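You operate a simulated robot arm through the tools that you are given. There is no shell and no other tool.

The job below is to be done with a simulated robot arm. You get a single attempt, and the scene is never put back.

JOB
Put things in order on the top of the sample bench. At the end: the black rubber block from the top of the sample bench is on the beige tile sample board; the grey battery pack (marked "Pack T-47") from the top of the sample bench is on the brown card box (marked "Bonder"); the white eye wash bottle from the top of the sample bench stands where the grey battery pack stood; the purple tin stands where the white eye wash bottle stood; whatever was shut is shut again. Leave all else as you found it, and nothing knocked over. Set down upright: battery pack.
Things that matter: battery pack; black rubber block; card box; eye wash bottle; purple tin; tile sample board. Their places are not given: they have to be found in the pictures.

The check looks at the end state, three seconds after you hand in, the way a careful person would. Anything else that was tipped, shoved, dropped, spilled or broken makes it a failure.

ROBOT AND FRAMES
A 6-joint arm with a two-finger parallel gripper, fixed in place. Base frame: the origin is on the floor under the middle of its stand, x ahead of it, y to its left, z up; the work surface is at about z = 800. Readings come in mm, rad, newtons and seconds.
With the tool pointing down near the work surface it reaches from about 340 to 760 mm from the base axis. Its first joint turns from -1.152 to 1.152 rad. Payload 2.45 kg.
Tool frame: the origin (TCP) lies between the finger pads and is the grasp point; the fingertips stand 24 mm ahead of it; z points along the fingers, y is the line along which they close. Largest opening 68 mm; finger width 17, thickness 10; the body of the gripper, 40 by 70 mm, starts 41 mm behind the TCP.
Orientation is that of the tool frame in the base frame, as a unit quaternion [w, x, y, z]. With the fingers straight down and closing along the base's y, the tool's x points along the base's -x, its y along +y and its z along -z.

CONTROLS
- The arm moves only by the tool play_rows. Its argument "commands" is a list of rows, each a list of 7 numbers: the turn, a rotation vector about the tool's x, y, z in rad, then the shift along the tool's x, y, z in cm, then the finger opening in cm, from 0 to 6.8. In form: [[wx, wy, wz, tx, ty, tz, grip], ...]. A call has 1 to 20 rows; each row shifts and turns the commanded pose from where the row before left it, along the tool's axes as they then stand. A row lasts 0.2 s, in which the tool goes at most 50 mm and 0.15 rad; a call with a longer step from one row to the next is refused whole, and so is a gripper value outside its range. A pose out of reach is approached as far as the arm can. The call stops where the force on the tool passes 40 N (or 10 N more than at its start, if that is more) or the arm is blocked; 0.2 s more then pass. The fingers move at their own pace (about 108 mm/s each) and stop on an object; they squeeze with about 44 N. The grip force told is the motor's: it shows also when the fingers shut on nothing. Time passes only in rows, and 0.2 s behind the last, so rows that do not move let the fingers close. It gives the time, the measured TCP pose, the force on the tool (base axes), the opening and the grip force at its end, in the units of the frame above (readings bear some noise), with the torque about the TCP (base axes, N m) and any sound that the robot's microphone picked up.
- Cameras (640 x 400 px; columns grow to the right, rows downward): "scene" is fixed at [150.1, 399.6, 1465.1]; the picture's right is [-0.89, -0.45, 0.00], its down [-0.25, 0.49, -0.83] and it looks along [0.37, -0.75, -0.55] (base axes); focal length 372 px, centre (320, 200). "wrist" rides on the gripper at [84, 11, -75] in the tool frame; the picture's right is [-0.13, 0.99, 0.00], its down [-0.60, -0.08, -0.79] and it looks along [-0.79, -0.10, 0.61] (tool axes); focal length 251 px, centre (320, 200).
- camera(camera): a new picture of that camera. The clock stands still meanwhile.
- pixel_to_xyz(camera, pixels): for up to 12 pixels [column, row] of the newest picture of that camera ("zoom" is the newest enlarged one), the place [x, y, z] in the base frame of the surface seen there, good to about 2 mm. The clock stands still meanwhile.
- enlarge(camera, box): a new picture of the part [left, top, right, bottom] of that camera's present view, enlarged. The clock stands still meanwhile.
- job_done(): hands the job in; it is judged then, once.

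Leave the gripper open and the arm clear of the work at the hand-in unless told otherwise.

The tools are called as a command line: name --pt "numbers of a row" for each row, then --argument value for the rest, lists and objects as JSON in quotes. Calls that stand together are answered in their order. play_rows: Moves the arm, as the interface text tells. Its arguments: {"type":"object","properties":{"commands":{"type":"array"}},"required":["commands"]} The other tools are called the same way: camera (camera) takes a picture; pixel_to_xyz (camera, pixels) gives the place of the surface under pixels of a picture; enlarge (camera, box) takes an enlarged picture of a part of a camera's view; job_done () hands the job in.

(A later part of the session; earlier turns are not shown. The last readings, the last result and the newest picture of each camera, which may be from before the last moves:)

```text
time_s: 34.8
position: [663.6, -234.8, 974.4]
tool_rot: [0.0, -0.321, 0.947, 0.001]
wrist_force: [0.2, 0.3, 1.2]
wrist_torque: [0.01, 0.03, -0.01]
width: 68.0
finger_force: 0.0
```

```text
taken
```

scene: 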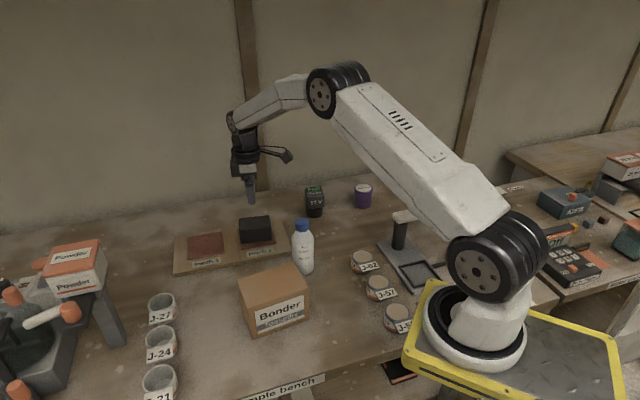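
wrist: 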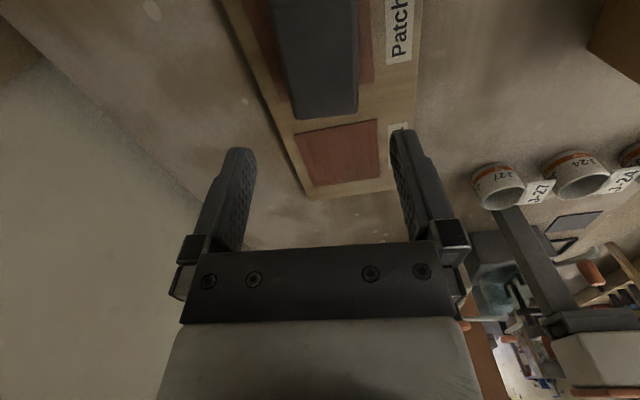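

The block sits on the board on Patch 2. Next is the battery: I'll move above it at (578,-422), z≈965.

play_rows --pt "0 0 0 3.03 -1.615 0.15 6.8" --pt "0 0 0 3.03 -1.615 0.15 6.8" --pt "0 0 0 3.03 -1.615 0.15 6.8" --pt "0 0 0 3.03 -1.615 0.15 6.8" --pt "0 0 0 3.03 -1.615 0.15 6.8" --pt "0 0 0 3.03 -1.615 0.15 6.8" --pt "0 0 0 0 0 0 6.8" --pt "0 0 0 0 0 0 6.8"

enlarge --camera "wrist" --box '[180, 0, 480, 187]'

enlarge --camera "scene" --box '[200, 160, 392, 280]'

```text
time_s: 36.6
position: [578.1, -422.9, 966.4]
tool_rot: [-0.001, -0.322, 0.947, 0.001]
wrist_force: [-0.5, -0.3, 0.6]
wrist_torque: [0.02, 0.01, -0.02]
width: 67.9
finger_force: 0.1
```

```text
2.13 times, centred on (330, 94) of wrist
```

zoom: 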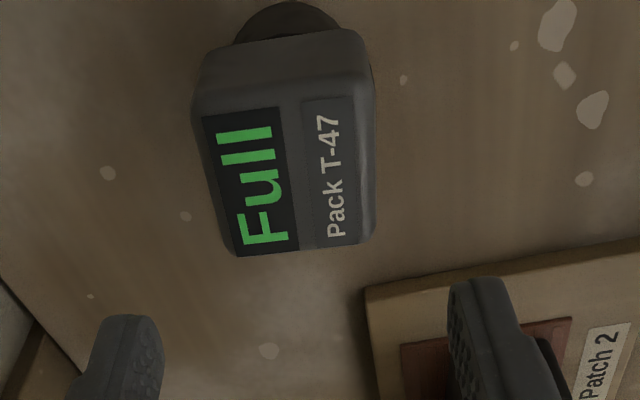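

```text
3.33 times, centred on (296, 220) of scene
```

zoom: 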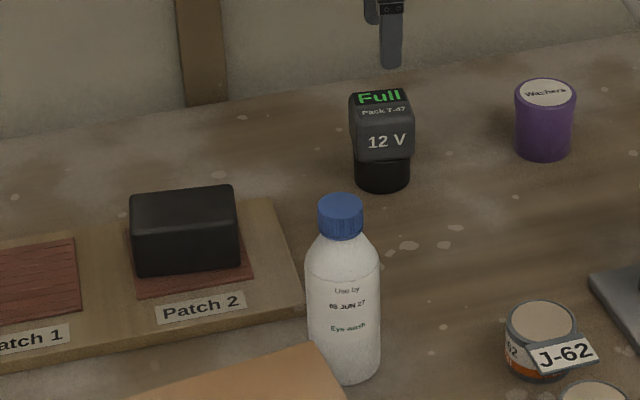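

I'll re-zoom the wrist view to read the battery's top-face edges.

enlarge --camera "wrist" --box '[180, 0, 480, 187]'

pixel_to_xyz --camera "zoom" --pixels '[[200, 100], [370, 75], [205, 150], [372, 150], [225, 235], [370, 225], [232, 250], [365, 238], [285, 180], [150, 340], [455, 300], [290, 15]]'

```text
2.13 times, centred on (330, 94) of wrist
```

zoom: 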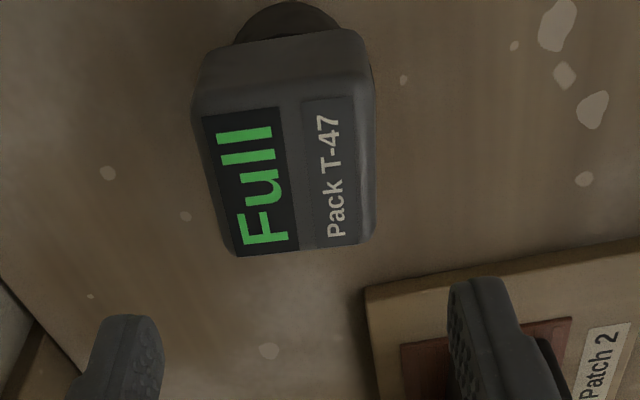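

```text
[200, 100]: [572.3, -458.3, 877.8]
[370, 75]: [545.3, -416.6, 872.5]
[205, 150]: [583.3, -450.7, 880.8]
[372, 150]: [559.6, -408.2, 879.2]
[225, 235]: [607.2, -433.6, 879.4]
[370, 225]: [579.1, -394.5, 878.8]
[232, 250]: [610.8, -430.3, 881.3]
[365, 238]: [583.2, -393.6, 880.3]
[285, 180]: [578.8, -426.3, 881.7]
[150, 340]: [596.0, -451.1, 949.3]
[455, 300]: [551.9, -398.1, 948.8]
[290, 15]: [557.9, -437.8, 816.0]
```

The battery head is about 51 mm across, centred about 2 mm along tool -y. I'll shift that and descend to z≈912 (tips just above its top) and check.

play_rows --pt "0 0 0 0 -0.2 0 6.8" --pt "0 0 0 0 0 1 6.8" --pt "0 0 0 0 0 1 6.8" --pt "0 0 0 0 0 1 6.8" --pt "0 0 0 0 0 1 6.8" --pt "0 0 0 0 0 1 6.8" --pt "0 0 0 0 0 0.4 6.8" --pt "0 0 0 0 0 0 6.8" --pt "0 0 0 0 0 0 6.8"

enlarge --camera "wrist" --box '[180, 0, 480, 187]'

pixel_to_xyz --camera "zoom" --pixels '[[205, 270], [400, 260], [190, 220], [400, 210], [150, 340], [455, 300], [125, 340], [470, 290], [300, 200], [300, 300]]'

```text
time_s: 38.6
position: [579.7, -423.9, 911.5]
tool_rot: [0.0, -0.322, 0.947, 0.001]
wrist_force: [0.2, -0.6, -1.0]
wrist_torque: [0.0, 0.0, 0.04]
width: 68.0
finger_force: 0.0
```

```text
2.13 times, centred on (330, 94) of wrist
```

zoom: 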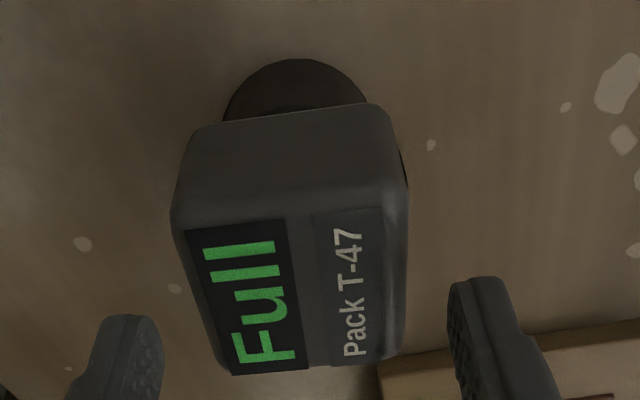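

```text
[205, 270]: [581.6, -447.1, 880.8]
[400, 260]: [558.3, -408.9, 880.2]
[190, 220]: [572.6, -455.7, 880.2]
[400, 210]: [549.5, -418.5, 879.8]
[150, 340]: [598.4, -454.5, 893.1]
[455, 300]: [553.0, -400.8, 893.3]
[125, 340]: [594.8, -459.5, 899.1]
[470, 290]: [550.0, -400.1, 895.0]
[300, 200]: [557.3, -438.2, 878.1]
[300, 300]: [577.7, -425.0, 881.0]
```

The fingers are centred on the battery head within about 2 mm. I'll go down to z≈858 in small steps and close.

play_rows --pt "0 0 0 0 0 0.6 6.8" --pt "0 0 0 0 0 0.6 6.8" --pt "0 0 0 0 0 0.6 6.8" --pt "0 0 0 0 0 0.6 6.8" --pt "0 0 0 0 0 0.7 6.8" --pt "0 0 0 0 0 0.7 6.8" --pt "0 0 0 0 0 0.7 6.8" --pt "0 0 0 0 0 0.7 6.8" --pt "0 0 0 0 0 0 6.8" --pt "0 0 0 0 0 0 5.6" --pt "0 0 0 0 0 0 4.5" --pt "0 0 0 0 0 0 0" --pt "0 0 0 0 0 0 0" --pt "0 0 0 0 0 0 0"

enlarge --camera "scene" --box '[270, 160, 366, 220]'

```text
time_s: 41.6
position: [579.4, -424.8, 858.5]
tool_rot: [0.0, -0.321, 0.947, 0.001]
wrist_force: [0.2, 0.6, -0.6]
wrist_torque: [0.02, 0.01, -0.01]
width: 53.7
finger_force: 44.1
```

```text
6.67 times, centred on (318, 190) of scene
```

zoom: 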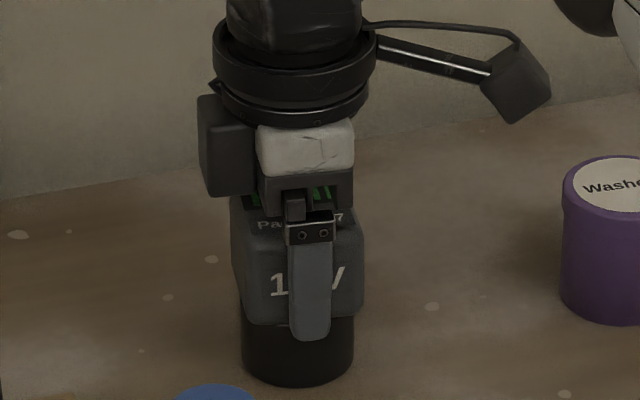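

The battery is gripped at 53.7 mm, 44 N. I'll lift it gently by 15 mm and check.

play_rows --pt "0 0 0 0 0 -0.2 0" --pt "0 0 0 0 0 -0.3 0" --pt "0 0 0 0 0 -0.5 0" --pt "0 0 0 0 0 -0.5 0" --pt "0 0 0 0 0 0 0" --pt "0 0 0 0 0 0 0"

enlarge --camera "scene" --box '[270, 160, 366, 220]'

```text
time_s: 43.0
position: [579.6, -424.9, 874.3]
tool_rot: [0.0, -0.322, 0.947, 0.002]
wrist_force: [-0.3, -1.0, -3.3]
wrist_torque: [0.0, 0.02, 0.02]
width: 53.8
finger_force: 44.2
```

```text
6.67 times, centred on (318, 190) of scene
```

zoom: 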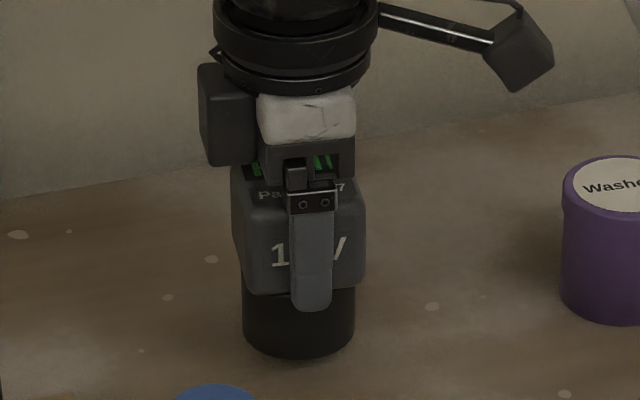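

It holds well. I'll lift on gently to z≈1050, so that its bottom clears the bottle's top (949) with room.

play_rows --pt "0 0 0 0 0 -0.5 0" --pt "0 0 0 0 0 -0.8 0" --pt "0 0 0 0 0 -1.2 0" --pt "0 0 0 0 0 -1.2 0" --pt "0 0 0 0 0 -1.2 0" --pt "0 0 0 0 0 -1.2 0" --pt "0 0 0 0 0 -1.2 0" --pt "0 0 0 0 0 -1.2 0" --pt "0 0 0 0 0 -1.2 0" --pt "0 0 0 0 0 -1.2 0" --pt "0 0 0 0 0 -1.2 0" --pt "0 0 0 0 0 -1.2 0" --pt "0 0 0 0 0 -1.2 0" --pt "0 0 0 0 0 -1.2 0" --pt "0 0 0 0 0 -1.2 0" --pt "0 0 0 0 0 -0.7 0" --pt "0 0 0 0 0 -0.3 0" --pt "0 0 0 0 0 0 0"

camera --camera "scene"

```text
time_s: 46.8
position: [579.4, -426.7, 1052.1]
tool_rot: [0.0, -0.321, 0.947, 0.0]
wrist_force: [0.4, -0.5, -2.6]
wrist_torque: [-0.01, -0.01, 0.0]
width: 54.0
finger_force: 44.2
```

```text
taken
```

scene: 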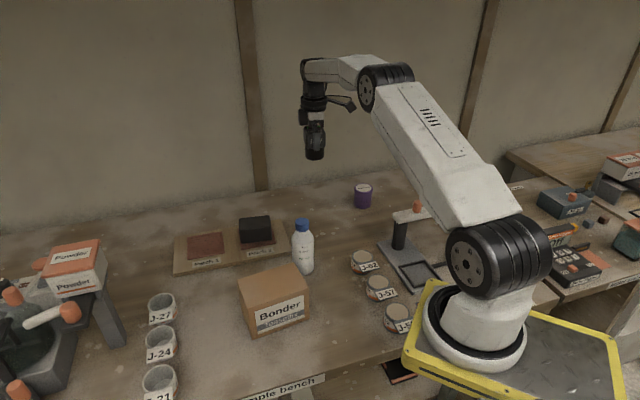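

The battery hangs upright. I'll now measure the card box's top face accurately.

enlarge --camera "scene" --box '[216, 250, 344, 330]'

```text
5.00 times, centred on (280, 290) of scene
```

zoom: 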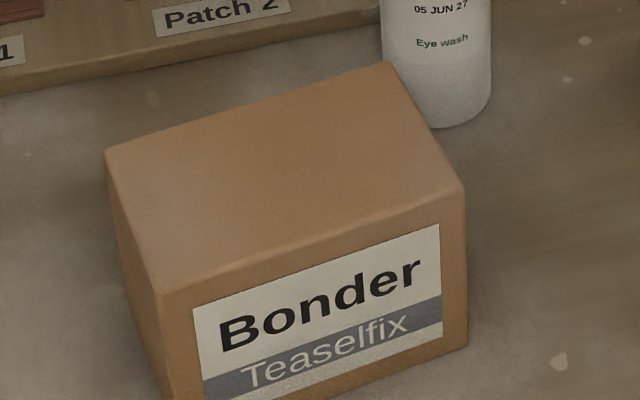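

I'll read points near the four top corners and the centre of the box.

pixel_to_xyz --camera "zoom" --pixels '[[112, 155], [388, 68], [456, 186], [168, 288], [284, 175], [250, 115], [425, 130], [310, 238], [140, 225]]'

```text
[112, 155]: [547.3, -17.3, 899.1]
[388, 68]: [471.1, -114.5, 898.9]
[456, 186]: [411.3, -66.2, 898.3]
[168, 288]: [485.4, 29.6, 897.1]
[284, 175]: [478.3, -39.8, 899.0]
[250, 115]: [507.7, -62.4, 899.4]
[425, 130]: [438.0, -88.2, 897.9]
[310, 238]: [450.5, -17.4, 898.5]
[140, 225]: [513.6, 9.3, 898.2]
```

The box top is centred at (479,-42) with z=899. I'll carry the battery there at z≈1050, slowly.

play_rows --pt "0 0 0 -0.194 0.461 0 0" --pt "0 0 0 -0.388 0.922 0 0" --pt "0 0 0 -0.582 1.383 0 0" --pt "0 0 0 -0.698 1.66 0 0" --pt "0 0 0 -0.698 1.66 0 0" --pt "0 0 0 -0.698 1.66 0 0" --pt "0 0 0 -0.698 1.66 0 0" --pt "0 0 0 -0.698 1.66 0 0" --pt "0 0 0 -0.698 1.66 0 0" --pt "0 0 0 -0.698 1.66 0 0" --pt "0 0 0 -0.698 1.66 0 0" --pt "0 0 0 -0.698 1.66 0 0" --pt "0 0 0 -0.698 1.66 0 0" --pt "0 0 0 -0.698 1.66 0 0" --pt "0 0 0 -0.698 1.66 0 0" --pt "0 0 0 -0.582 1.383 0 0" --pt "0 0 0 -0.388 0.922 0 0" --pt "0 0 0 -0.194 0.461 0 0"

play_rows --pt "0 0 0 -0.194 0.461 0 0" --pt "0 0 0 -0.388 0.922 0 0" --pt "0 0 0 -0.582 1.383 0 0" --pt "0 0 0 -0.698 1.66 0 0" --pt "0 0 0 -0.698 1.66 0 0" --pt "0 0 0 -0.698 1.66 0 0" --pt "0 0 0 -0.582 1.383 0 0" --pt "0 0 0 -0.466 1.106 0 0" --pt "0 0 0 -0.272 0.645 0 0" --pt "0 0 0 -0.14 0.332 0 0" --pt "0 0 0 0 0 0 0" --pt "0 0 0 0 0 0 0"

camera --camera "scene"

```text
time_s: 50.6
position: [510.6, -156.2, 1051.6]
tool_rot: [-0.001, -0.321, 0.947, 0.0]
wrist_force: [0.1, 0.3, -2.9]
wrist_torque: [-0.02, -0.01, -0.04]
width: 53.6
finger_force: 43.7
```

```text
time_s: 53.2
position: [479.2, -38.3, 1053.5]
tool_rot: [-0.001, -0.322, 0.947, 0.001]
wrist_force: [-0.8, 0.5, -3.3]
wrist_torque: [0.03, 0.02, 0.01]
width: 53.9
finger_force: 43.9
```

```text
taken
```

scene: 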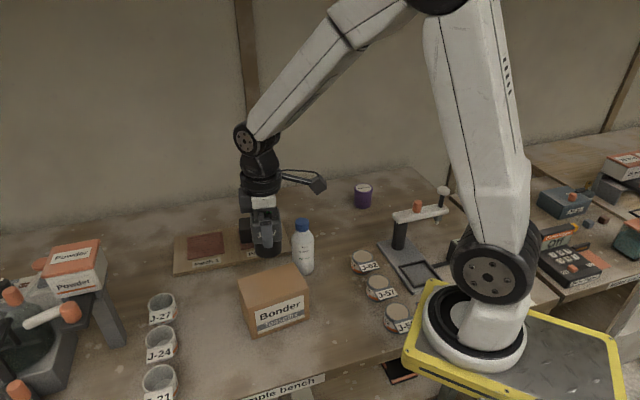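

The battery is above the box, about 3–4 mm off in y. I'll correct that and lower to z≈968, about 10 mm above the box.

play_rows --pt "0 0 0 0.18 -0.24 0 0" --pt "0 0 0 0 0 0.5 0" --pt "0 0 0 0 0 1 0" --pt "0 0 0 0 0 1.2 0" --pt "0 0 0 0 0 1.2 0" --pt "0 0 0 0 0 1.2 0" --pt "0 0 0 0 0 1.2 0" --pt "0 0 0 0 0 1 0" --pt "0 0 0 0 0 0.8 0" --pt "0 0 0 0 0 0.4 0" --pt "0 0 0 0 0 0 0" --pt "0 0 0 0 0 0 0"

enlarge --camera "scene" --box '[192, 220, 352, 320]'

```text
time_s: 55.8
position: [480.1, -43.0, 969.2]
tool_rot: [-0.001, -0.321, 0.947, 0.001]
wrist_force: [0.2, 0.6, -3.5]
wrist_torque: [-0.01, 0.0, 0.01]
width: 53.7
finger_force: 44.2
```

```text
4.00 times, centred on (272, 270) of scene
```

zoom: 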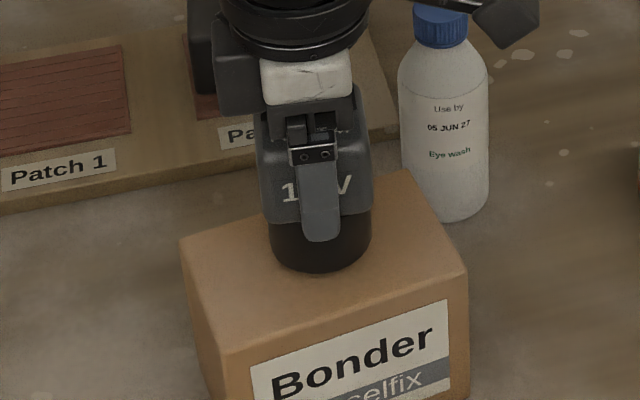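

I'll read the battery's bottom edge height against the box top.

pixel_to_xyz --camera "zoom" --pixels '[[315, 255], [315, 264], [290, 255], [350, 255], [315, 280], [280, 190], [360, 190]]'

```text
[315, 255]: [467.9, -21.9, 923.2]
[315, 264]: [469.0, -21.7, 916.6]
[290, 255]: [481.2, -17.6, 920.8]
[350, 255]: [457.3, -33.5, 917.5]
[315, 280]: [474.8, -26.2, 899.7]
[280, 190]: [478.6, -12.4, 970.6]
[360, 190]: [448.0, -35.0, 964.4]
```

About 12 mm remain. I'll lower 10 mm, then in 1 mm steps reading the force.

play_rows --pt "0 0 0 0 0 0.3 0" --pt "0 0 0 0 0 0.3 0" --pt "0 0 0 0 0 0.3 0" --pt "0 0 0 0 0 0 0" --pt "0 0 0 0 0 0 0"

play_rows --pt "0 0 0 0 0 0.1 0" --pt "0 0 0 0 0 0 0"

play_rows --pt "0 0 0 0 0 0.1 0" --pt "0 0 0 0 0 0 0"

```text
time_s: 57.0
position: [478.2, -42.1, 960.4]
tool_rot: [0.0, -0.321, 0.947, 0.0]
wrist_force: [-0.2, 0.7, -3.4]
wrist_torque: [-0.01, -0.02, 0.01]
width: 53.7
finger_force: 44.2
```

```text
time_s: 57.6
position: [479.3, -43.7, 958.9]
tool_rot: [-0.001, -0.322, 0.947, 0.001]
wrist_force: [0.1, -0.9, -3.2]
wrist_torque: [0.01, 0.0, -0.01]
width: 53.8
finger_force: 44.0
```

```text
time_s: 58.2
position: [478.8, -43.0, 958.5]
tool_rot: [-0.001, -0.321, 0.947, 0.001]
wrist_force: [-2.2, 4.6, 8.8]
wrist_torque: [0.16, 0.0, 0.04]
width: 53.8
finger_force: 44.3
```

Contact is made (force +8.8 N). I'll open the fingers and rise straight up.

play_rows --pt "0 0 0 0 0 0 5.6" --pt "0 0 0 0 0 0 6.0" --pt "0 0 0 0 0 0 6.8" --pt "0 0 0 0 0 0 6.8" --pt "0 0 0 0 0 -0.3 6.8" --pt "0 0 0 0 0 -0.5 6.8" --pt "0 0 0 0 0 -1 6.8" --pt "0 0 0 0 0 -1.5 6.8" --pt "0 0 0 0 0 -2 6.8" --pt "0 0 0 0 0 -2 6.8" --pt "0 0 0 0 0 -2 6.8" --pt "0 0 0 0 0 -1 6.8" --pt "0 0 0 0 0 0 6.8"

camera --camera "scene"

enlarge --camera "scene" --box '[192, 200, 352, 300]'

```text
time_s: 61.0
position: [480.9, -43.3, 1059.2]
tool_rot: [0.0, -0.321, 0.947, 0.001]
wrist_force: [-0.1, -0.2, 0.0]
wrist_torque: [-0.02, -0.01, 0.02]
width: 68.4
finger_force: 0.0
```

```text
taken
```

scene: 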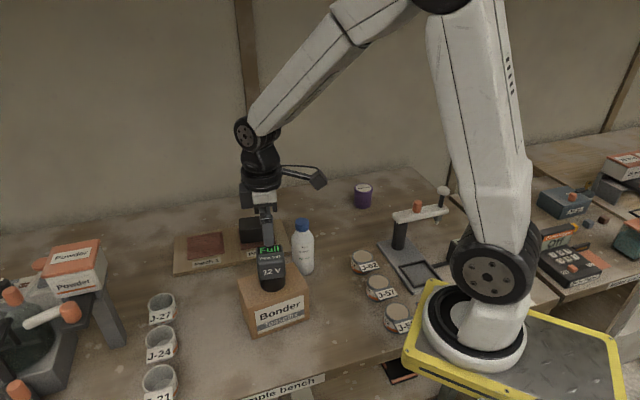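

```text
4.00 times, centred on (272, 250) of scene
```

zoom: 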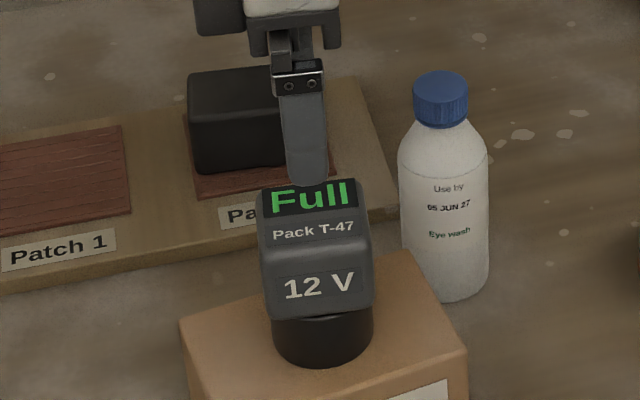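

The battery stands upright on the box. Next is the bottle: I'll move above it at (496,-200), staying high.

play_rows --pt "0 0 0 1.39 -2.23 0 6.8" --pt "0 0 0 1.39 -2.23 0 6.8" --pt "0 0 0 1.39 -2.23 0 6.8" --pt "0 0 0 1.39 -2.23 0 6.8" --pt "0 0 0 1.39 -2.23 0 6.8" --pt "0 0 0 1.38 -2.21 0 6.8" --pt "0 0 0 0 0 0 6.8" --pt "0 0 0 0 0 0 6.8"

enlarge --camera "wrist" --box '[180, 0, 480, 187]'

```text
time_s: 62.8
position: [495.3, -200.0, 1059.6]
tool_rot: [-0.001, -0.322, 0.947, 0.001]
wrist_force: [-0.1, 0.1, 0.2]
wrist_torque: [0.02, -0.02, -0.03]
width: 67.8
finger_force: 0.0
```

```text
2.13 times, centred on (330, 94) of wrist
```

zoom: 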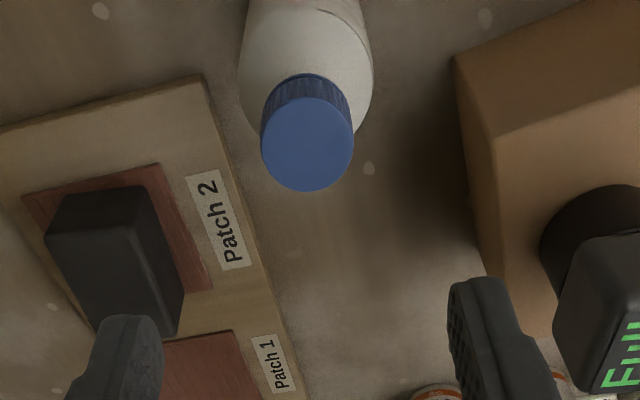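

I'll read the cap's rim and body, and the fingertips.

pixel_to_xyz --camera "zoom" --pixels '[[307, 145], [264, 145], [350, 145], [307, 103], [307, 187], [307, 85], [245, 80], [368, 80], [305, 60], [150, 340], [455, 300], [305, 20]]'

enlarge --camera "scene" --box '[270, 210, 334, 250]'

```text
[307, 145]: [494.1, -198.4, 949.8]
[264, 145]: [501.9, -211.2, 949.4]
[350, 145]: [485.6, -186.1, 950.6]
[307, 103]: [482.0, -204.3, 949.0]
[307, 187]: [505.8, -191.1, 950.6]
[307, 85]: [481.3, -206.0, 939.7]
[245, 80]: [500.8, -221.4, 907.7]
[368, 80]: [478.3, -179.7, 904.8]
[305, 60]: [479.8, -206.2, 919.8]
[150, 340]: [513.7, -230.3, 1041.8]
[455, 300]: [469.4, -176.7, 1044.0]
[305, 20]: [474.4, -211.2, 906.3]
```

```text
10.00 times, centred on (302, 230) of scene
```

zoom: 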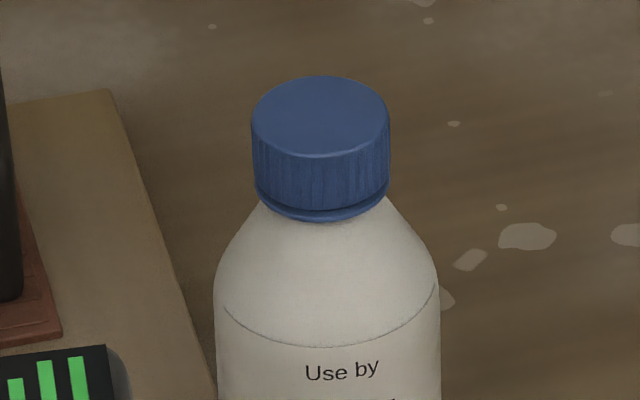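

I'll read the heights of the cap's lower rim and the shoulder in the scene zoom.

pixel_to_xyz --camera "zoom" --pixels '[[320, 115], [320, 165], [320, 195], [320, 208], [320, 216], [320, 230], [320, 260], [320, 300], [320, 335], [260, 115], [382, 112], [320, 82]]'

```text
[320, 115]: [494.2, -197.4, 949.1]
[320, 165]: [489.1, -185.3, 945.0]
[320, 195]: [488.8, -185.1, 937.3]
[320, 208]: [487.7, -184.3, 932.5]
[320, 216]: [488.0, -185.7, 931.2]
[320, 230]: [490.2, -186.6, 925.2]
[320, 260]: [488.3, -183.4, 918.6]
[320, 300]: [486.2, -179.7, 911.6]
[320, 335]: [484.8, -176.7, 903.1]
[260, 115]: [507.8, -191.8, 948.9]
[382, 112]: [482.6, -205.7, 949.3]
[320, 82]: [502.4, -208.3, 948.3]
```

The cap's centre is about (495,-198.7) and it spans z≈930–949. I plan to grip the cap with the TCP at about z=950, so the tips stay above the shoulder. First I'll shift 1.5 mm and go down to z≈980 to check.

play_rows --pt "0 0 0 0 0.13 0 6.8" --pt "0 0 0 0 0 1.5 6.8" --pt "0 0 0 0 0 1.5 6.8" --pt "0 0 0 0 0 1.5 6.8" --pt "0 0 0 0 0 1.5 6.8" --pt "0 0 0 0 0 1.2 6.8" --pt "0 0 0 0 0 0.8 6.8" --pt "0 0 0 0 0 0 6.8" --pt "0 0 0 0 0 0 6.8"

enlarge --camera "wrist" --box '[180, 0, 480, 187]'

pixel_to_xyz --camera "zoom" --pixels '[[245, 300], [370, 300], [305, 300], [305, 250], [305, 340], [150, 340], [455, 300], [165, 370], [452, 290]]'

```text
time_s: 64.8
position: [493.6, -197.9, 980.7]
tool_rot: [-0.001, -0.321, 0.947, 0.001]
wrist_force: [0.0, 0.6, 0.3]
wrist_torque: [0.0, 0.04, -0.02]
width: 68.0
finger_force: 0.1
```

```text
2.13 times, centred on (330, 94) of wrist
```

zoom: 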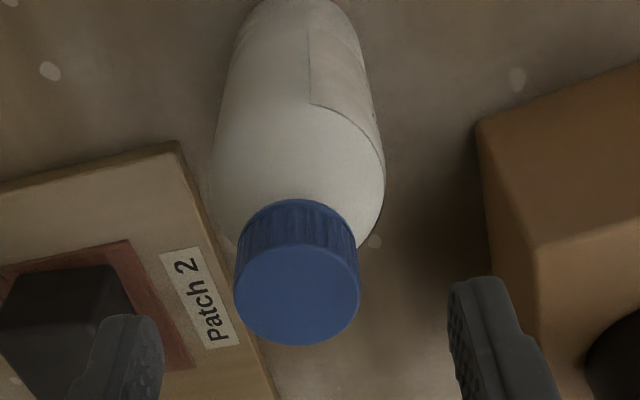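

```text
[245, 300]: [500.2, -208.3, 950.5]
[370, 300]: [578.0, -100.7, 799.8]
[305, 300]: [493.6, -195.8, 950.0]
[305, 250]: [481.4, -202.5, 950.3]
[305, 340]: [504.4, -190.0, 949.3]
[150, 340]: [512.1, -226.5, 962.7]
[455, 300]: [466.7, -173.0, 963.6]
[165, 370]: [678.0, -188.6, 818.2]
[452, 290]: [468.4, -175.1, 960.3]
```

The cap is centred between the fingers within 1 mm. I'll go down 30 mm and close gently on the cap.

play_rows --pt "0 0 0 0 0 0.6 6.8" --pt "0 0 0 0 0 0.6 6.8" --pt "0 0 0 0 0 0.6 6.8" --pt "0 0 0 0 0 0.6 6.8" --pt "0 0 0 0 0 0.6 6.8" --pt "0 0 0 0 0 0 6.8" --pt "0 0 0 0 0 0 5.0" --pt "0 0 0 0 0 0 4.0" --pt "0 0 0 0 0 0 3.5" --pt "0 0 0 0 0 0 3.2" --pt "0 0 0 0 0 0 2.9" --pt "0 0 0 0 0 0 2.5" --pt "0 0 0 0 0 0 0" --pt "0 0 0 0 0 0 0"

enlarge --camera "scene" --box '[240, 190, 368, 270]'

```text
time_s: 67.8
position: [493.8, -197.5, 949.2]
tool_rot: [0.0, -0.321, 0.947, 0.001]
wrist_force: [1.1, -0.9, -0.6]
wrist_torque: [-0.05, -0.07, -0.02]
width: 30.8
finger_force: 44.4
```

```text
5.00 times, centred on (304, 230) of scene
```

zoom: 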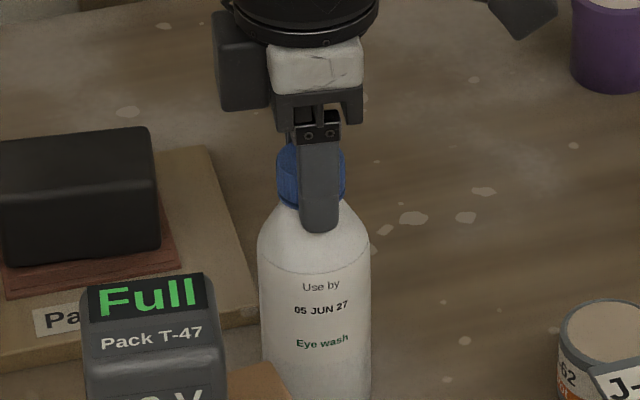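

The cap is held (30.8 mm, 44 N). I'll lift gently by 15 mm and check that the whole bottle follows.

play_rows --pt "0 0 0 0 0 -0.2 0" --pt "0 0 0 0 0 -0.3 0" --pt "0 0 0 0 0 -0.5 0" --pt "0 0 0 0 0 -0.5 0" --pt "0 0 0 0 0 0 0" --pt "0 0 0 0 0 0 0"

enlarge --camera "scene" --box '[240, 200, 368, 280]'

```text
time_s: 69.2
position: [493.9, -199.1, 965.0]
tool_rot: [0.0, -0.321, 0.947, 0.001]
wrist_force: [1.2, -1.5, -2.5]
wrist_torque: [0.0, -0.01, 0.0]
width: 31.3
finger_force: 43.9
```

```text
5.00 times, centred on (304, 240) of scene
```

zoom: 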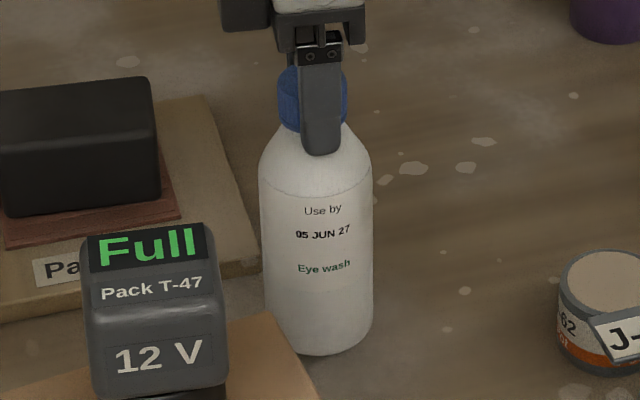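

I'll check the heights of the bottle's bottom and cap now.

pixel_to_xyz --camera "zoom" --pixels '[[320, 340], [320, 352], [320, 290], [285, 90], [345, 90], [265, 250], [368, 250]]'

```text
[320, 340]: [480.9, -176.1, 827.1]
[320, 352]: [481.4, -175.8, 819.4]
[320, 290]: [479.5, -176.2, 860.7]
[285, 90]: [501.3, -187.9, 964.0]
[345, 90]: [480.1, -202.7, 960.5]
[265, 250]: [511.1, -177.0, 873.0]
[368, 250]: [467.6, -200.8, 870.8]
```

The whole bottle follows. I'll lift another 40 mm, then carry it slowly to the battery's old place at (578,-424).

play_rows --pt "0 0 0 0 0 -0.4 0" --pt "0 0 0 0 0 -0.8 0" --pt "0 0 0 0 0 -0.8 0" --pt "0 0 0 0 0 -0.8 0" --pt "0 0 0 0 0 -0.8 0" --pt "0 0 0 0 0 -0.4 0" --pt "0 0 0 0 0 0 0"

play_rows --pt "0 0 0 0.116 -0.383 0 0" --pt "0 0 0 0.233 -0.766 0 0" --pt "0 0 0 0.349 -1.148 0 0" --pt "0 0 0 0.437 -1.436 0 0" --pt "0 0 0 0.437 -1.436 0 0" --pt "0 0 0 0.437 -1.436 0 0" --pt "0 0 0 0.437 -1.436 0 0" --pt "0 0 0 0.437 -1.436 0 0" --pt "0 0 0 0.437 -1.436 0 0" --pt "0 0 0 0.437 -1.436 0 0" --pt "0 0 0 0.437 -1.436 0 0" --pt "0 0 0 0.437 -1.436 0 0" --pt "0 0 0 0.437 -1.436 0 0" --pt "0 0 0 0.437 -1.436 0 0" --pt "0 0 0 0.437 -1.436 0 0" --pt "0 0 0 0.437 -1.436 0 0" --pt "0 0 0 0.291 -0.957 0 0" --pt "0 0 0 0.204 -0.67 0 0" --pt "0 0 0 0.116 -0.383 0 0" --pt "0 0 0 0 0 0 0"

camera --camera "scene"

```text
time_s: 70.8
position: [493.9, -199.2, 1005.1]
tool_rot: [0.0, -0.321, 0.947, 0.001]
wrist_force: [0.7, -0.7, -2.6]
wrist_torque: [-0.01, 0.02, 0.01]
width: 31.1
finger_force: 43.9
```

```text
time_s: 75.0
position: [579.2, -426.0, 1003.1]
tool_rot: [0.0, -0.322, 0.947, 0.0]
wrist_force: [0.1, 0.2, -2.6]
wrist_torque: [0.01, 0.02, 0.01]
width: 30.9
finger_force: 43.7
```

```text
taken
```

scene: 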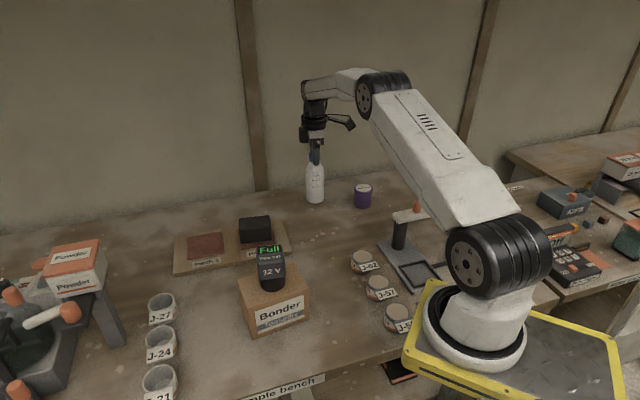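

The bottle hangs above the old battery place, about 2 mm off. I'll correct that and lower to z≈955.

play_rows --pt "0 0 0 0 0.15 0 0" --pt "0 0 0 0 0 0.4 0" --pt "0 0 0 0 0 0.8 0" --pt "0 0 0 0 0 0.8 0" --pt "0 0 0 0 0 0.8 0" --pt "0 0 0 0 0 0.8 0" --pt "0 0 0 0 0 0.6 0" --pt "0 0 0 0 0 0.4 0" --pt "0 0 0 0 0 0.2 0" --pt "0 0 0 0 0 0 0" --pt "0 0 0 0 0 0 0"

enlarge --camera "scene" --box '[250, 150, 378, 230]'

pixel_to_xyz --camera "zoom" --pixels '[[325, 280], [325, 288], [325, 230], [300, 230], [352, 230], [325, 296], [300, 100]]'

```text
time_s: 77.4
position: [576.7, -422.4, 957.2]
tool_rot: [0.0, -0.322, 0.947, 0.001]
wrist_force: [-0.1, 0.3, -2.4]
wrist_torque: [0.01, -0.04, 0.04]
width: 30.8
finger_force: 43.6
```

```text
5.00 times, centred on (314, 190) of scene
```

zoom: 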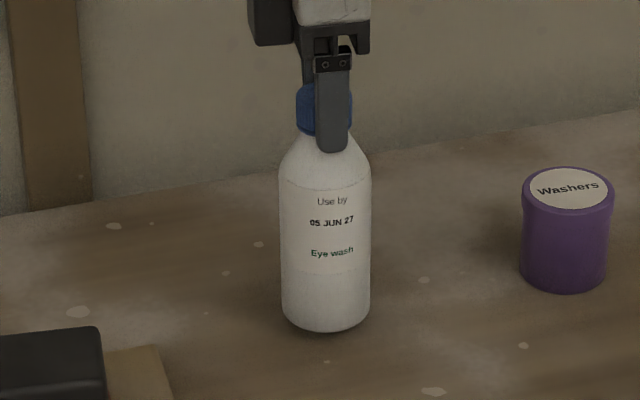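

```text
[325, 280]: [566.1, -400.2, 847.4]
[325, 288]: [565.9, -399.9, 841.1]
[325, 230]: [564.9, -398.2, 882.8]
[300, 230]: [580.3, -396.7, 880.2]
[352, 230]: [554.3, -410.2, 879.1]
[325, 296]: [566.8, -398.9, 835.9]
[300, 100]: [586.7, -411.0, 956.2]
```

The bottle's centre is now about (578,-423.5), where the battery stood. About 8 mm remain; I'll lower 6 mm and then by 1 mm steps.

play_rows --pt "0 0 0 0 0 0.3 0" --pt "0 0 0 0 0 0.3 0" --pt "0 0 0 0 0 0 0" --pt "0 0 0 0 0 0 0"

play_rows --pt "0 0 0 0 0 0.1 0" --pt "0 0 0 0 0 0 0"

play_rows --pt "0 0 0 0 0 0.1 0" --pt "0 0 0 0 0 0 0"

```text
time_s: 78.4
position: [577.1, -422.0, 950.9]
tool_rot: [0.0, -0.322, 0.947, 0.001]
wrist_force: [0.2, 0.0, -2.9]
wrist_torque: [0.01, 0.0, 0.02]
width: 31.1
finger_force: 44.0
```

```text
time_s: 79.0
position: [577.4, -423.0, 950.4]
tool_rot: [-0.001, -0.321, 0.947, 0.002]
wrist_force: [0.0, -0.1, -1.9]
wrist_torque: [0.01, 0.01, -0.04]
width: 31.0
finger_force: 44.4
```

```text
time_s: 79.6
position: [576.6, -422.8, 950.4]
tool_rot: [0.0, -0.322, 0.947, -0.001]
wrist_force: [-1.9, 1.6, 4.8]
wrist_torque: [0.09, 0.19, -0.01]
width: 31.0
finger_force: 43.9
```

The bottle has touched down (+4.8 N). I'll open the fingers and rise straight up.

play_rows --pt "0 0 0 0 0 0 3.3" --pt "0 0 0 0 0 0 4.0" --pt "0 0 0 0 0 0 6.0" --pt "0 0 0 0 0 0 6.8" --pt "0 0 0 0 0 -0.3 6.8" --pt "0 0 0 0 0 -0.7 6.8" --pt "0 0 0 0 0 -1 6.8" --pt "0 0 0 0 0 -1.5 6.8" --pt "0 0 0 0 0 -1.5 6.8" --pt "0 0 0 0 0 -1.5 6.8" --pt "0 0 0 0 0 -1 6.8" --pt "0 0 0 0 0 0 6.8"

camera --camera "scene"

enlarge --camera "scene" --box '[250, 150, 410, 250]'

pixel_to_xyz --camera "zoom" --pixels '[[262, 140], [262, 190], [262, 205], [262, 88], [475, 65], [460, 65], [440, 65], [450, 50], [450, 80], [450, 110], [450, 130]]'

```text
time_s: 82.2
position: [577.4, -422.4, 1024.0]
tool_rot: [0.0, -0.322, 0.947, 0.001]
wrist_force: [-0.3, 0.2, 0.0]
wrist_torque: [0.02, -0.02, 0.0]
width: 68.1
finger_force: 0.1
```

```text
taken
```

scene: 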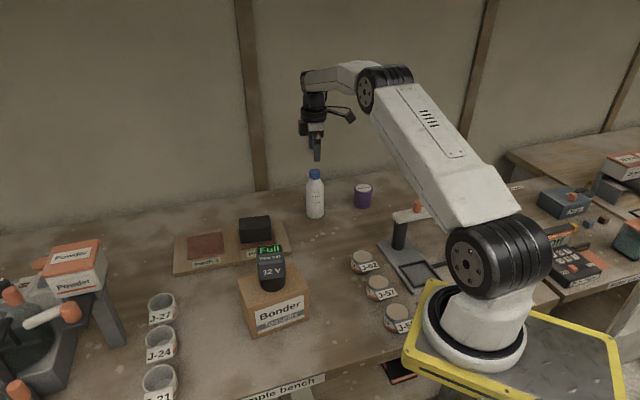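

```text
4.00 times, centred on (330, 200) of scene
```

zoom: 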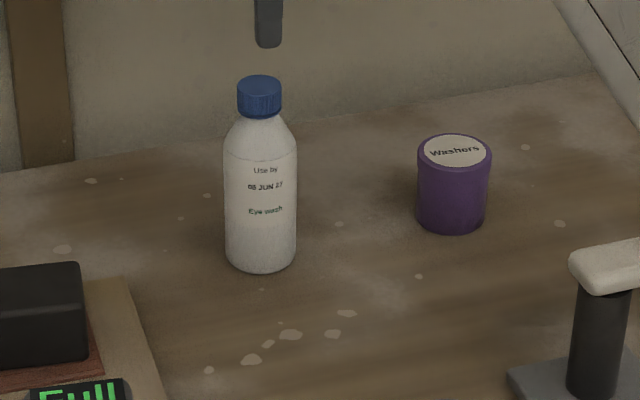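

```text
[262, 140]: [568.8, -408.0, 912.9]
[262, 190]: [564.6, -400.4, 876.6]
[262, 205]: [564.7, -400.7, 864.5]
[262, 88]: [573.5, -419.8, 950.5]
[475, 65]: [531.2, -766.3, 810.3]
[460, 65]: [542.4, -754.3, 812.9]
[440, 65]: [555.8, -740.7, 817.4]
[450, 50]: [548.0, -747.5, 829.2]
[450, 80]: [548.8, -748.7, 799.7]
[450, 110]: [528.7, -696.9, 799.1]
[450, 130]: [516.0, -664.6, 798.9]
```

The bottle stands upright where the battery stood. Next is the tin. The arm's plane there passes over the test stand, so I'll measure the arm's links to be sure the forearm stays clear of the stand (top about 972).

pixel_to_xyz --camera "scene" --pixels '[[366, 90], [385, 68], [318, 75], [340, 80], [306, 85], [350, 65], [420, 120], [470, 190], [483, 275], [313, 100], [400, 150], [355, 95]]'

enlarge --camera "scene" --box '[290, 40, 530, 190]'

```text
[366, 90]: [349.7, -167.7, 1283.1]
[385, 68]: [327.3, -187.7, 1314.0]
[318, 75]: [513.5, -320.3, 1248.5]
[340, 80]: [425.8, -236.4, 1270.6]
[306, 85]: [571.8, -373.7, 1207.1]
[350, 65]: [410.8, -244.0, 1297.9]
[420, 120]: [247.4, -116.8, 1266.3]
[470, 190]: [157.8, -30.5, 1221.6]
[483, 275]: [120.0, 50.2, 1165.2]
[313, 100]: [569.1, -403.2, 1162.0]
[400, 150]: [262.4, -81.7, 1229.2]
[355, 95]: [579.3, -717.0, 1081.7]
```

```text
2.67 times, centred on (410, 115) of scene
```

zoom: 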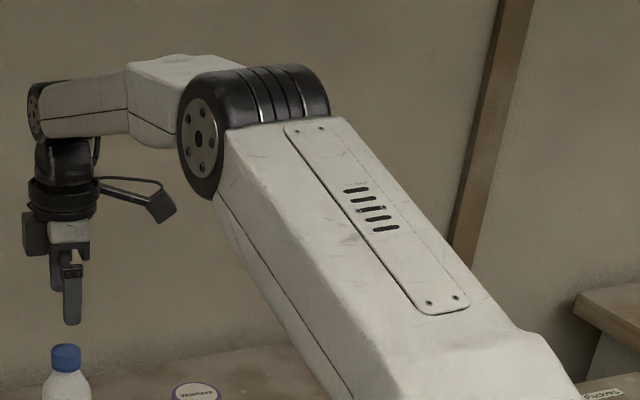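

The elbow and forearm stay above about z=1100 there, well clear of the stand. I'll move above the tin at (466,-538) and lower to z≈960.

play_rows --pt "0 0 0 2.65 -0.4 0 6.8" --pt "0 0 0 2.65 -0.4 0 6.8" --pt "0 0 0 2.65 -0.4 0 6.8" --pt "0 0 0 2.65 -0.4 0 6.8" --pt "0 0 0 2.65 -0.4 0 6.8" --pt "0 0 0 2.63 -0.41 0 6.8" --pt "0 0 0 0 0 1.5 6.8" --pt "0 0 0 0 0 2 6.8" --pt "0 0 0 0 0 2 6.8" --pt "0 0 0 0 0 1 6.8" --pt "0 0 0 0 0 0 6.8" --pt "0 0 0 0 0 0 6.8"

enlarge --camera "wrist" --box '[180, 0, 480, 187]'

camera --camera "scene"

```text
time_s: 84.8
position: [467.1, -538.0, 958.9]
tool_rot: [0.0, -0.322, 0.947, 0.002]
wrist_force: [-0.1, -0.6, 0.0]
wrist_torque: [0.01, 0.0, 0.04]
width: 67.8
finger_force: 0.0
```

```text
2.13 times, centred on (330, 94) of wrist
```

zoom: 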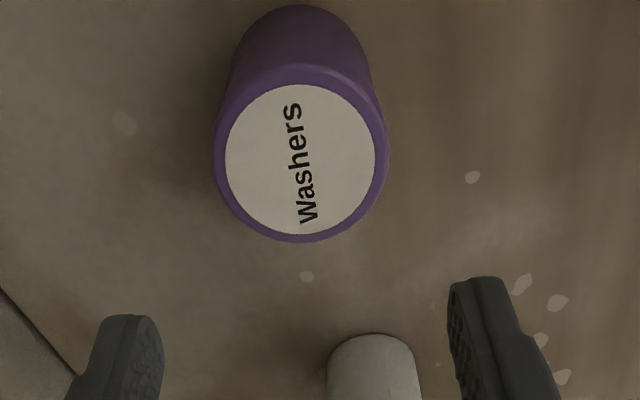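

```text
taken
```

scene: 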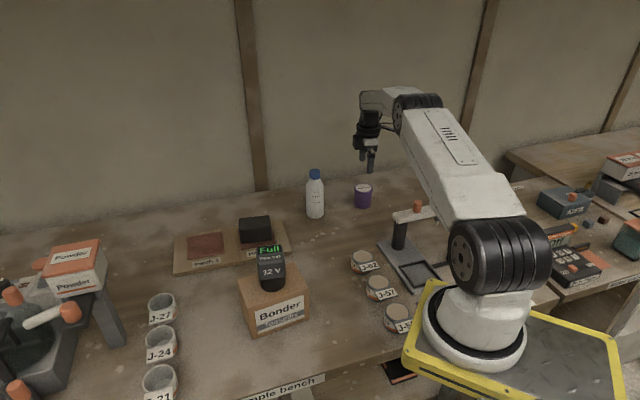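

I'll read the tin's rim and the fingertips in the wrist zoom.

enlarge --camera "wrist" --box '[180, 0, 480, 187]'

pixel_to_xyz --camera "zoom" --pixels '[[222, 155], [380, 155], [300, 155], [300, 85], [300, 236], [300, 72], [235, 60], [365, 60], [300, 30], [150, 340], [455, 300], [370, 370]]'

```text
2.13 times, centred on (330, 94) of wrist
```

zoom: 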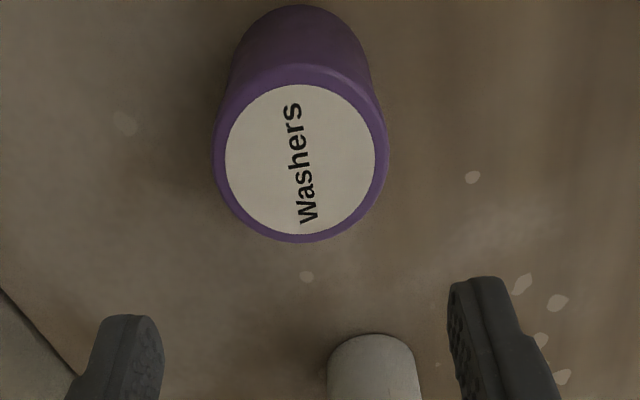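

```text
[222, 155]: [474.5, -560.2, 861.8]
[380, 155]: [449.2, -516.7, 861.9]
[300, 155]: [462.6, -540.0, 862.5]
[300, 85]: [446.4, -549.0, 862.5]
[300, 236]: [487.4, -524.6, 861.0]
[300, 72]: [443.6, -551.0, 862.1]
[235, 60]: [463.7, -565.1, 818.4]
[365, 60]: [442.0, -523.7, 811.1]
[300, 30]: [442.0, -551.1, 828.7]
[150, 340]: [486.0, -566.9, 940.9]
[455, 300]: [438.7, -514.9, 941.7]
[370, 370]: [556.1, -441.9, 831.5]
```

The tin (about 55–56 mm across) is about 2 mm toward tool +y. I'll shift and go down to z≈893 to check.

play_rows --pt "0 0 0 0 0.2 0 6.8" --pt "0 0 0 0 0 1.2 6.8" --pt "0 0 0 0 0 1.5 6.8" --pt "0 0 0 0 0 1.5 6.8" --pt "0 0 0 0 0 1.5 6.8" --pt "0 0 0 0 0 0.9 6.8" --pt "0 0 0 0 0 0 6.8" --pt "0 0 0 0 0 0 6.8"

enlarge --camera "wrist" --box '[180, 0, 480, 187]'

pixel_to_xyz --camera "zoom" --pixels '[[205, 290], [400, 290], [300, 290], [210, 320], [395, 320], [150, 340], [455, 300], [155, 350], [453, 295], [300, 380], [300, 200]]'

```text
time_s: 86.6
position: [464.1, -537.4, 893.5]
tool_rot: [-0.001, -0.322, 0.947, 0.002]
wrist_force: [-0.4, -0.1, 0.2]
wrist_torque: [0.02, -0.01, -0.02]
width: 67.9
finger_force: 0.2
```

```text
2.13 times, centred on (330, 94) of wrist
```

zoom: 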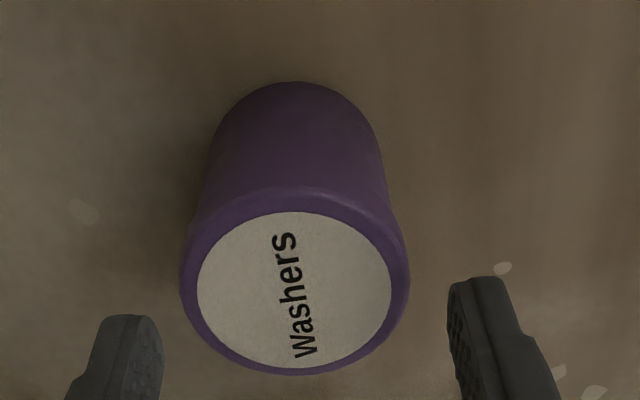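

```text
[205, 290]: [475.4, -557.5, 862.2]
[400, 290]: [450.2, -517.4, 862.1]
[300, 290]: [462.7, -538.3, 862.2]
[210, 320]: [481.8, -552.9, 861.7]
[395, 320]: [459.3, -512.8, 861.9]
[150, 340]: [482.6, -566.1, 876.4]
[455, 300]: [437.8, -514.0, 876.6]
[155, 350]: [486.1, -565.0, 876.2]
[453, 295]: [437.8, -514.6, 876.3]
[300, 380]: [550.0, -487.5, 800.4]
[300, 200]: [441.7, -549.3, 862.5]
```

The tin is within 1 mm of the midline, with about 6–8 mm of room on each side. I'll go down slowly to z≈834 and close.

play_rows --pt "0 0 0 0 -0.08 0 6.8" --pt "0 0 0 0 0 0.5 6.8" --pt "0 0 0 0 0 0.5 6.8" --pt "0 0 0 0 0 0.5 6.8" --pt "0 0 0 0 0 0.6 6.8" --pt "0 0 0 0 0 0.7 6.8" --pt "0 0 0 0 0 0.7 6.8" --pt "0 0 0 0 0 0.7 6.8" --pt "0 0 0 0 0 0.7 6.8" --pt "0 0 0 0 0 0.6 6.8" --pt "0 0 0 0 0 0.5 6.8" --pt "0 0 0 0 0 0 6.8" --pt "0 0 0 0 0 0 6.8"

enlarge --camera "scene" --box '[316, 160, 412, 220]'

```text
time_s: 89.4
position: [465.5, -537.4, 833.3]
tool_rot: [0.001, -0.322, 0.947, 0.001]
wrist_force: [-1.1, -0.3, -0.3]
wrist_torque: [-0.03, -0.02, 0.01]
width: 67.9
finger_force: 0.0
```

```text
6.67 times, centred on (364, 190) of scene
```

zoom: 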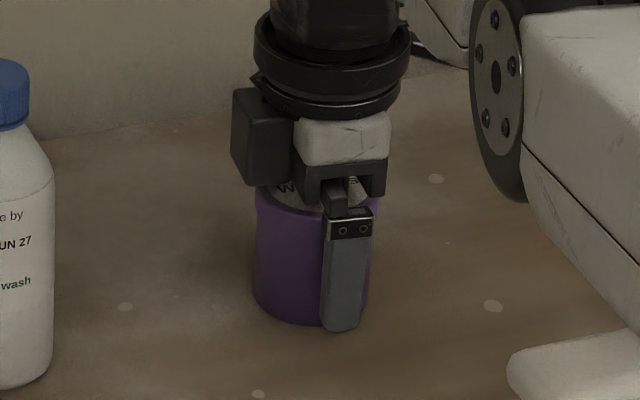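

The fingers straddle the tin and the palm is just above its lid. I'll close, then lift 10 mm and check that lid and body rise together.

play_rows --pt "0 0 0 0 0 0 6.0" --pt "0 0 0 0 0 0 5.6" --pt "0 0 0 0 0 0 5.2" --pt "0 0 0 0 0 0 4.5" --pt "0 0 0 0 0 0 0" --pt "0 0 0 0 0 0 0" --pt "0 0 0 0 0 0 0"

play_rows --pt "0 0 0 0 0 -0.2 0" --pt "0 0 0 0 0 -0.3 0" --pt "0 0 0 0 0 -0.5 0" --pt "0 0 0 0 0 0 0" --pt "0 0 0 0 0 0 0"

enlarge --camera "scene" --box '[316, 160, 412, 220]'

```text
time_s: 91.0
position: [464.6, -537.9, 834.0]
tool_rot: [-0.001, -0.322, 0.947, 0.001]
wrist_force: [-0.1, 0.0, 0.8]
wrist_torque: [-0.08, -0.04, 0.0]
width: 57.2
finger_force: 43.9
```

```text
time_s: 92.2
position: [465.3, -538.7, 842.7]
tool_rot: [0.0, -0.321, 0.947, 0.001]
wrist_force: [-0.4, 0.6, -1.9]
wrist_torque: [-0.04, 0.01, -0.03]
width: 57.1
finger_force: 44.2
```

```text
6.67 times, centred on (364, 190) of scene
```

zoom: 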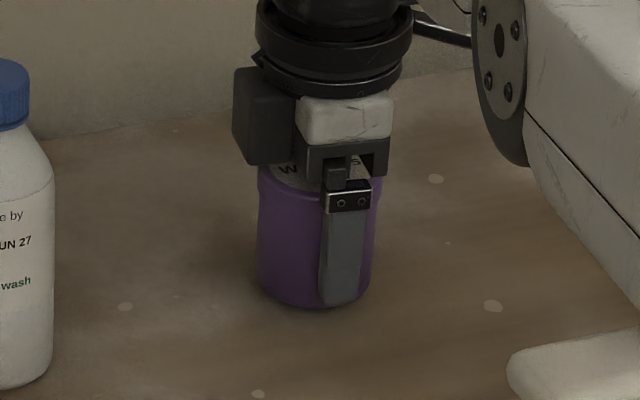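

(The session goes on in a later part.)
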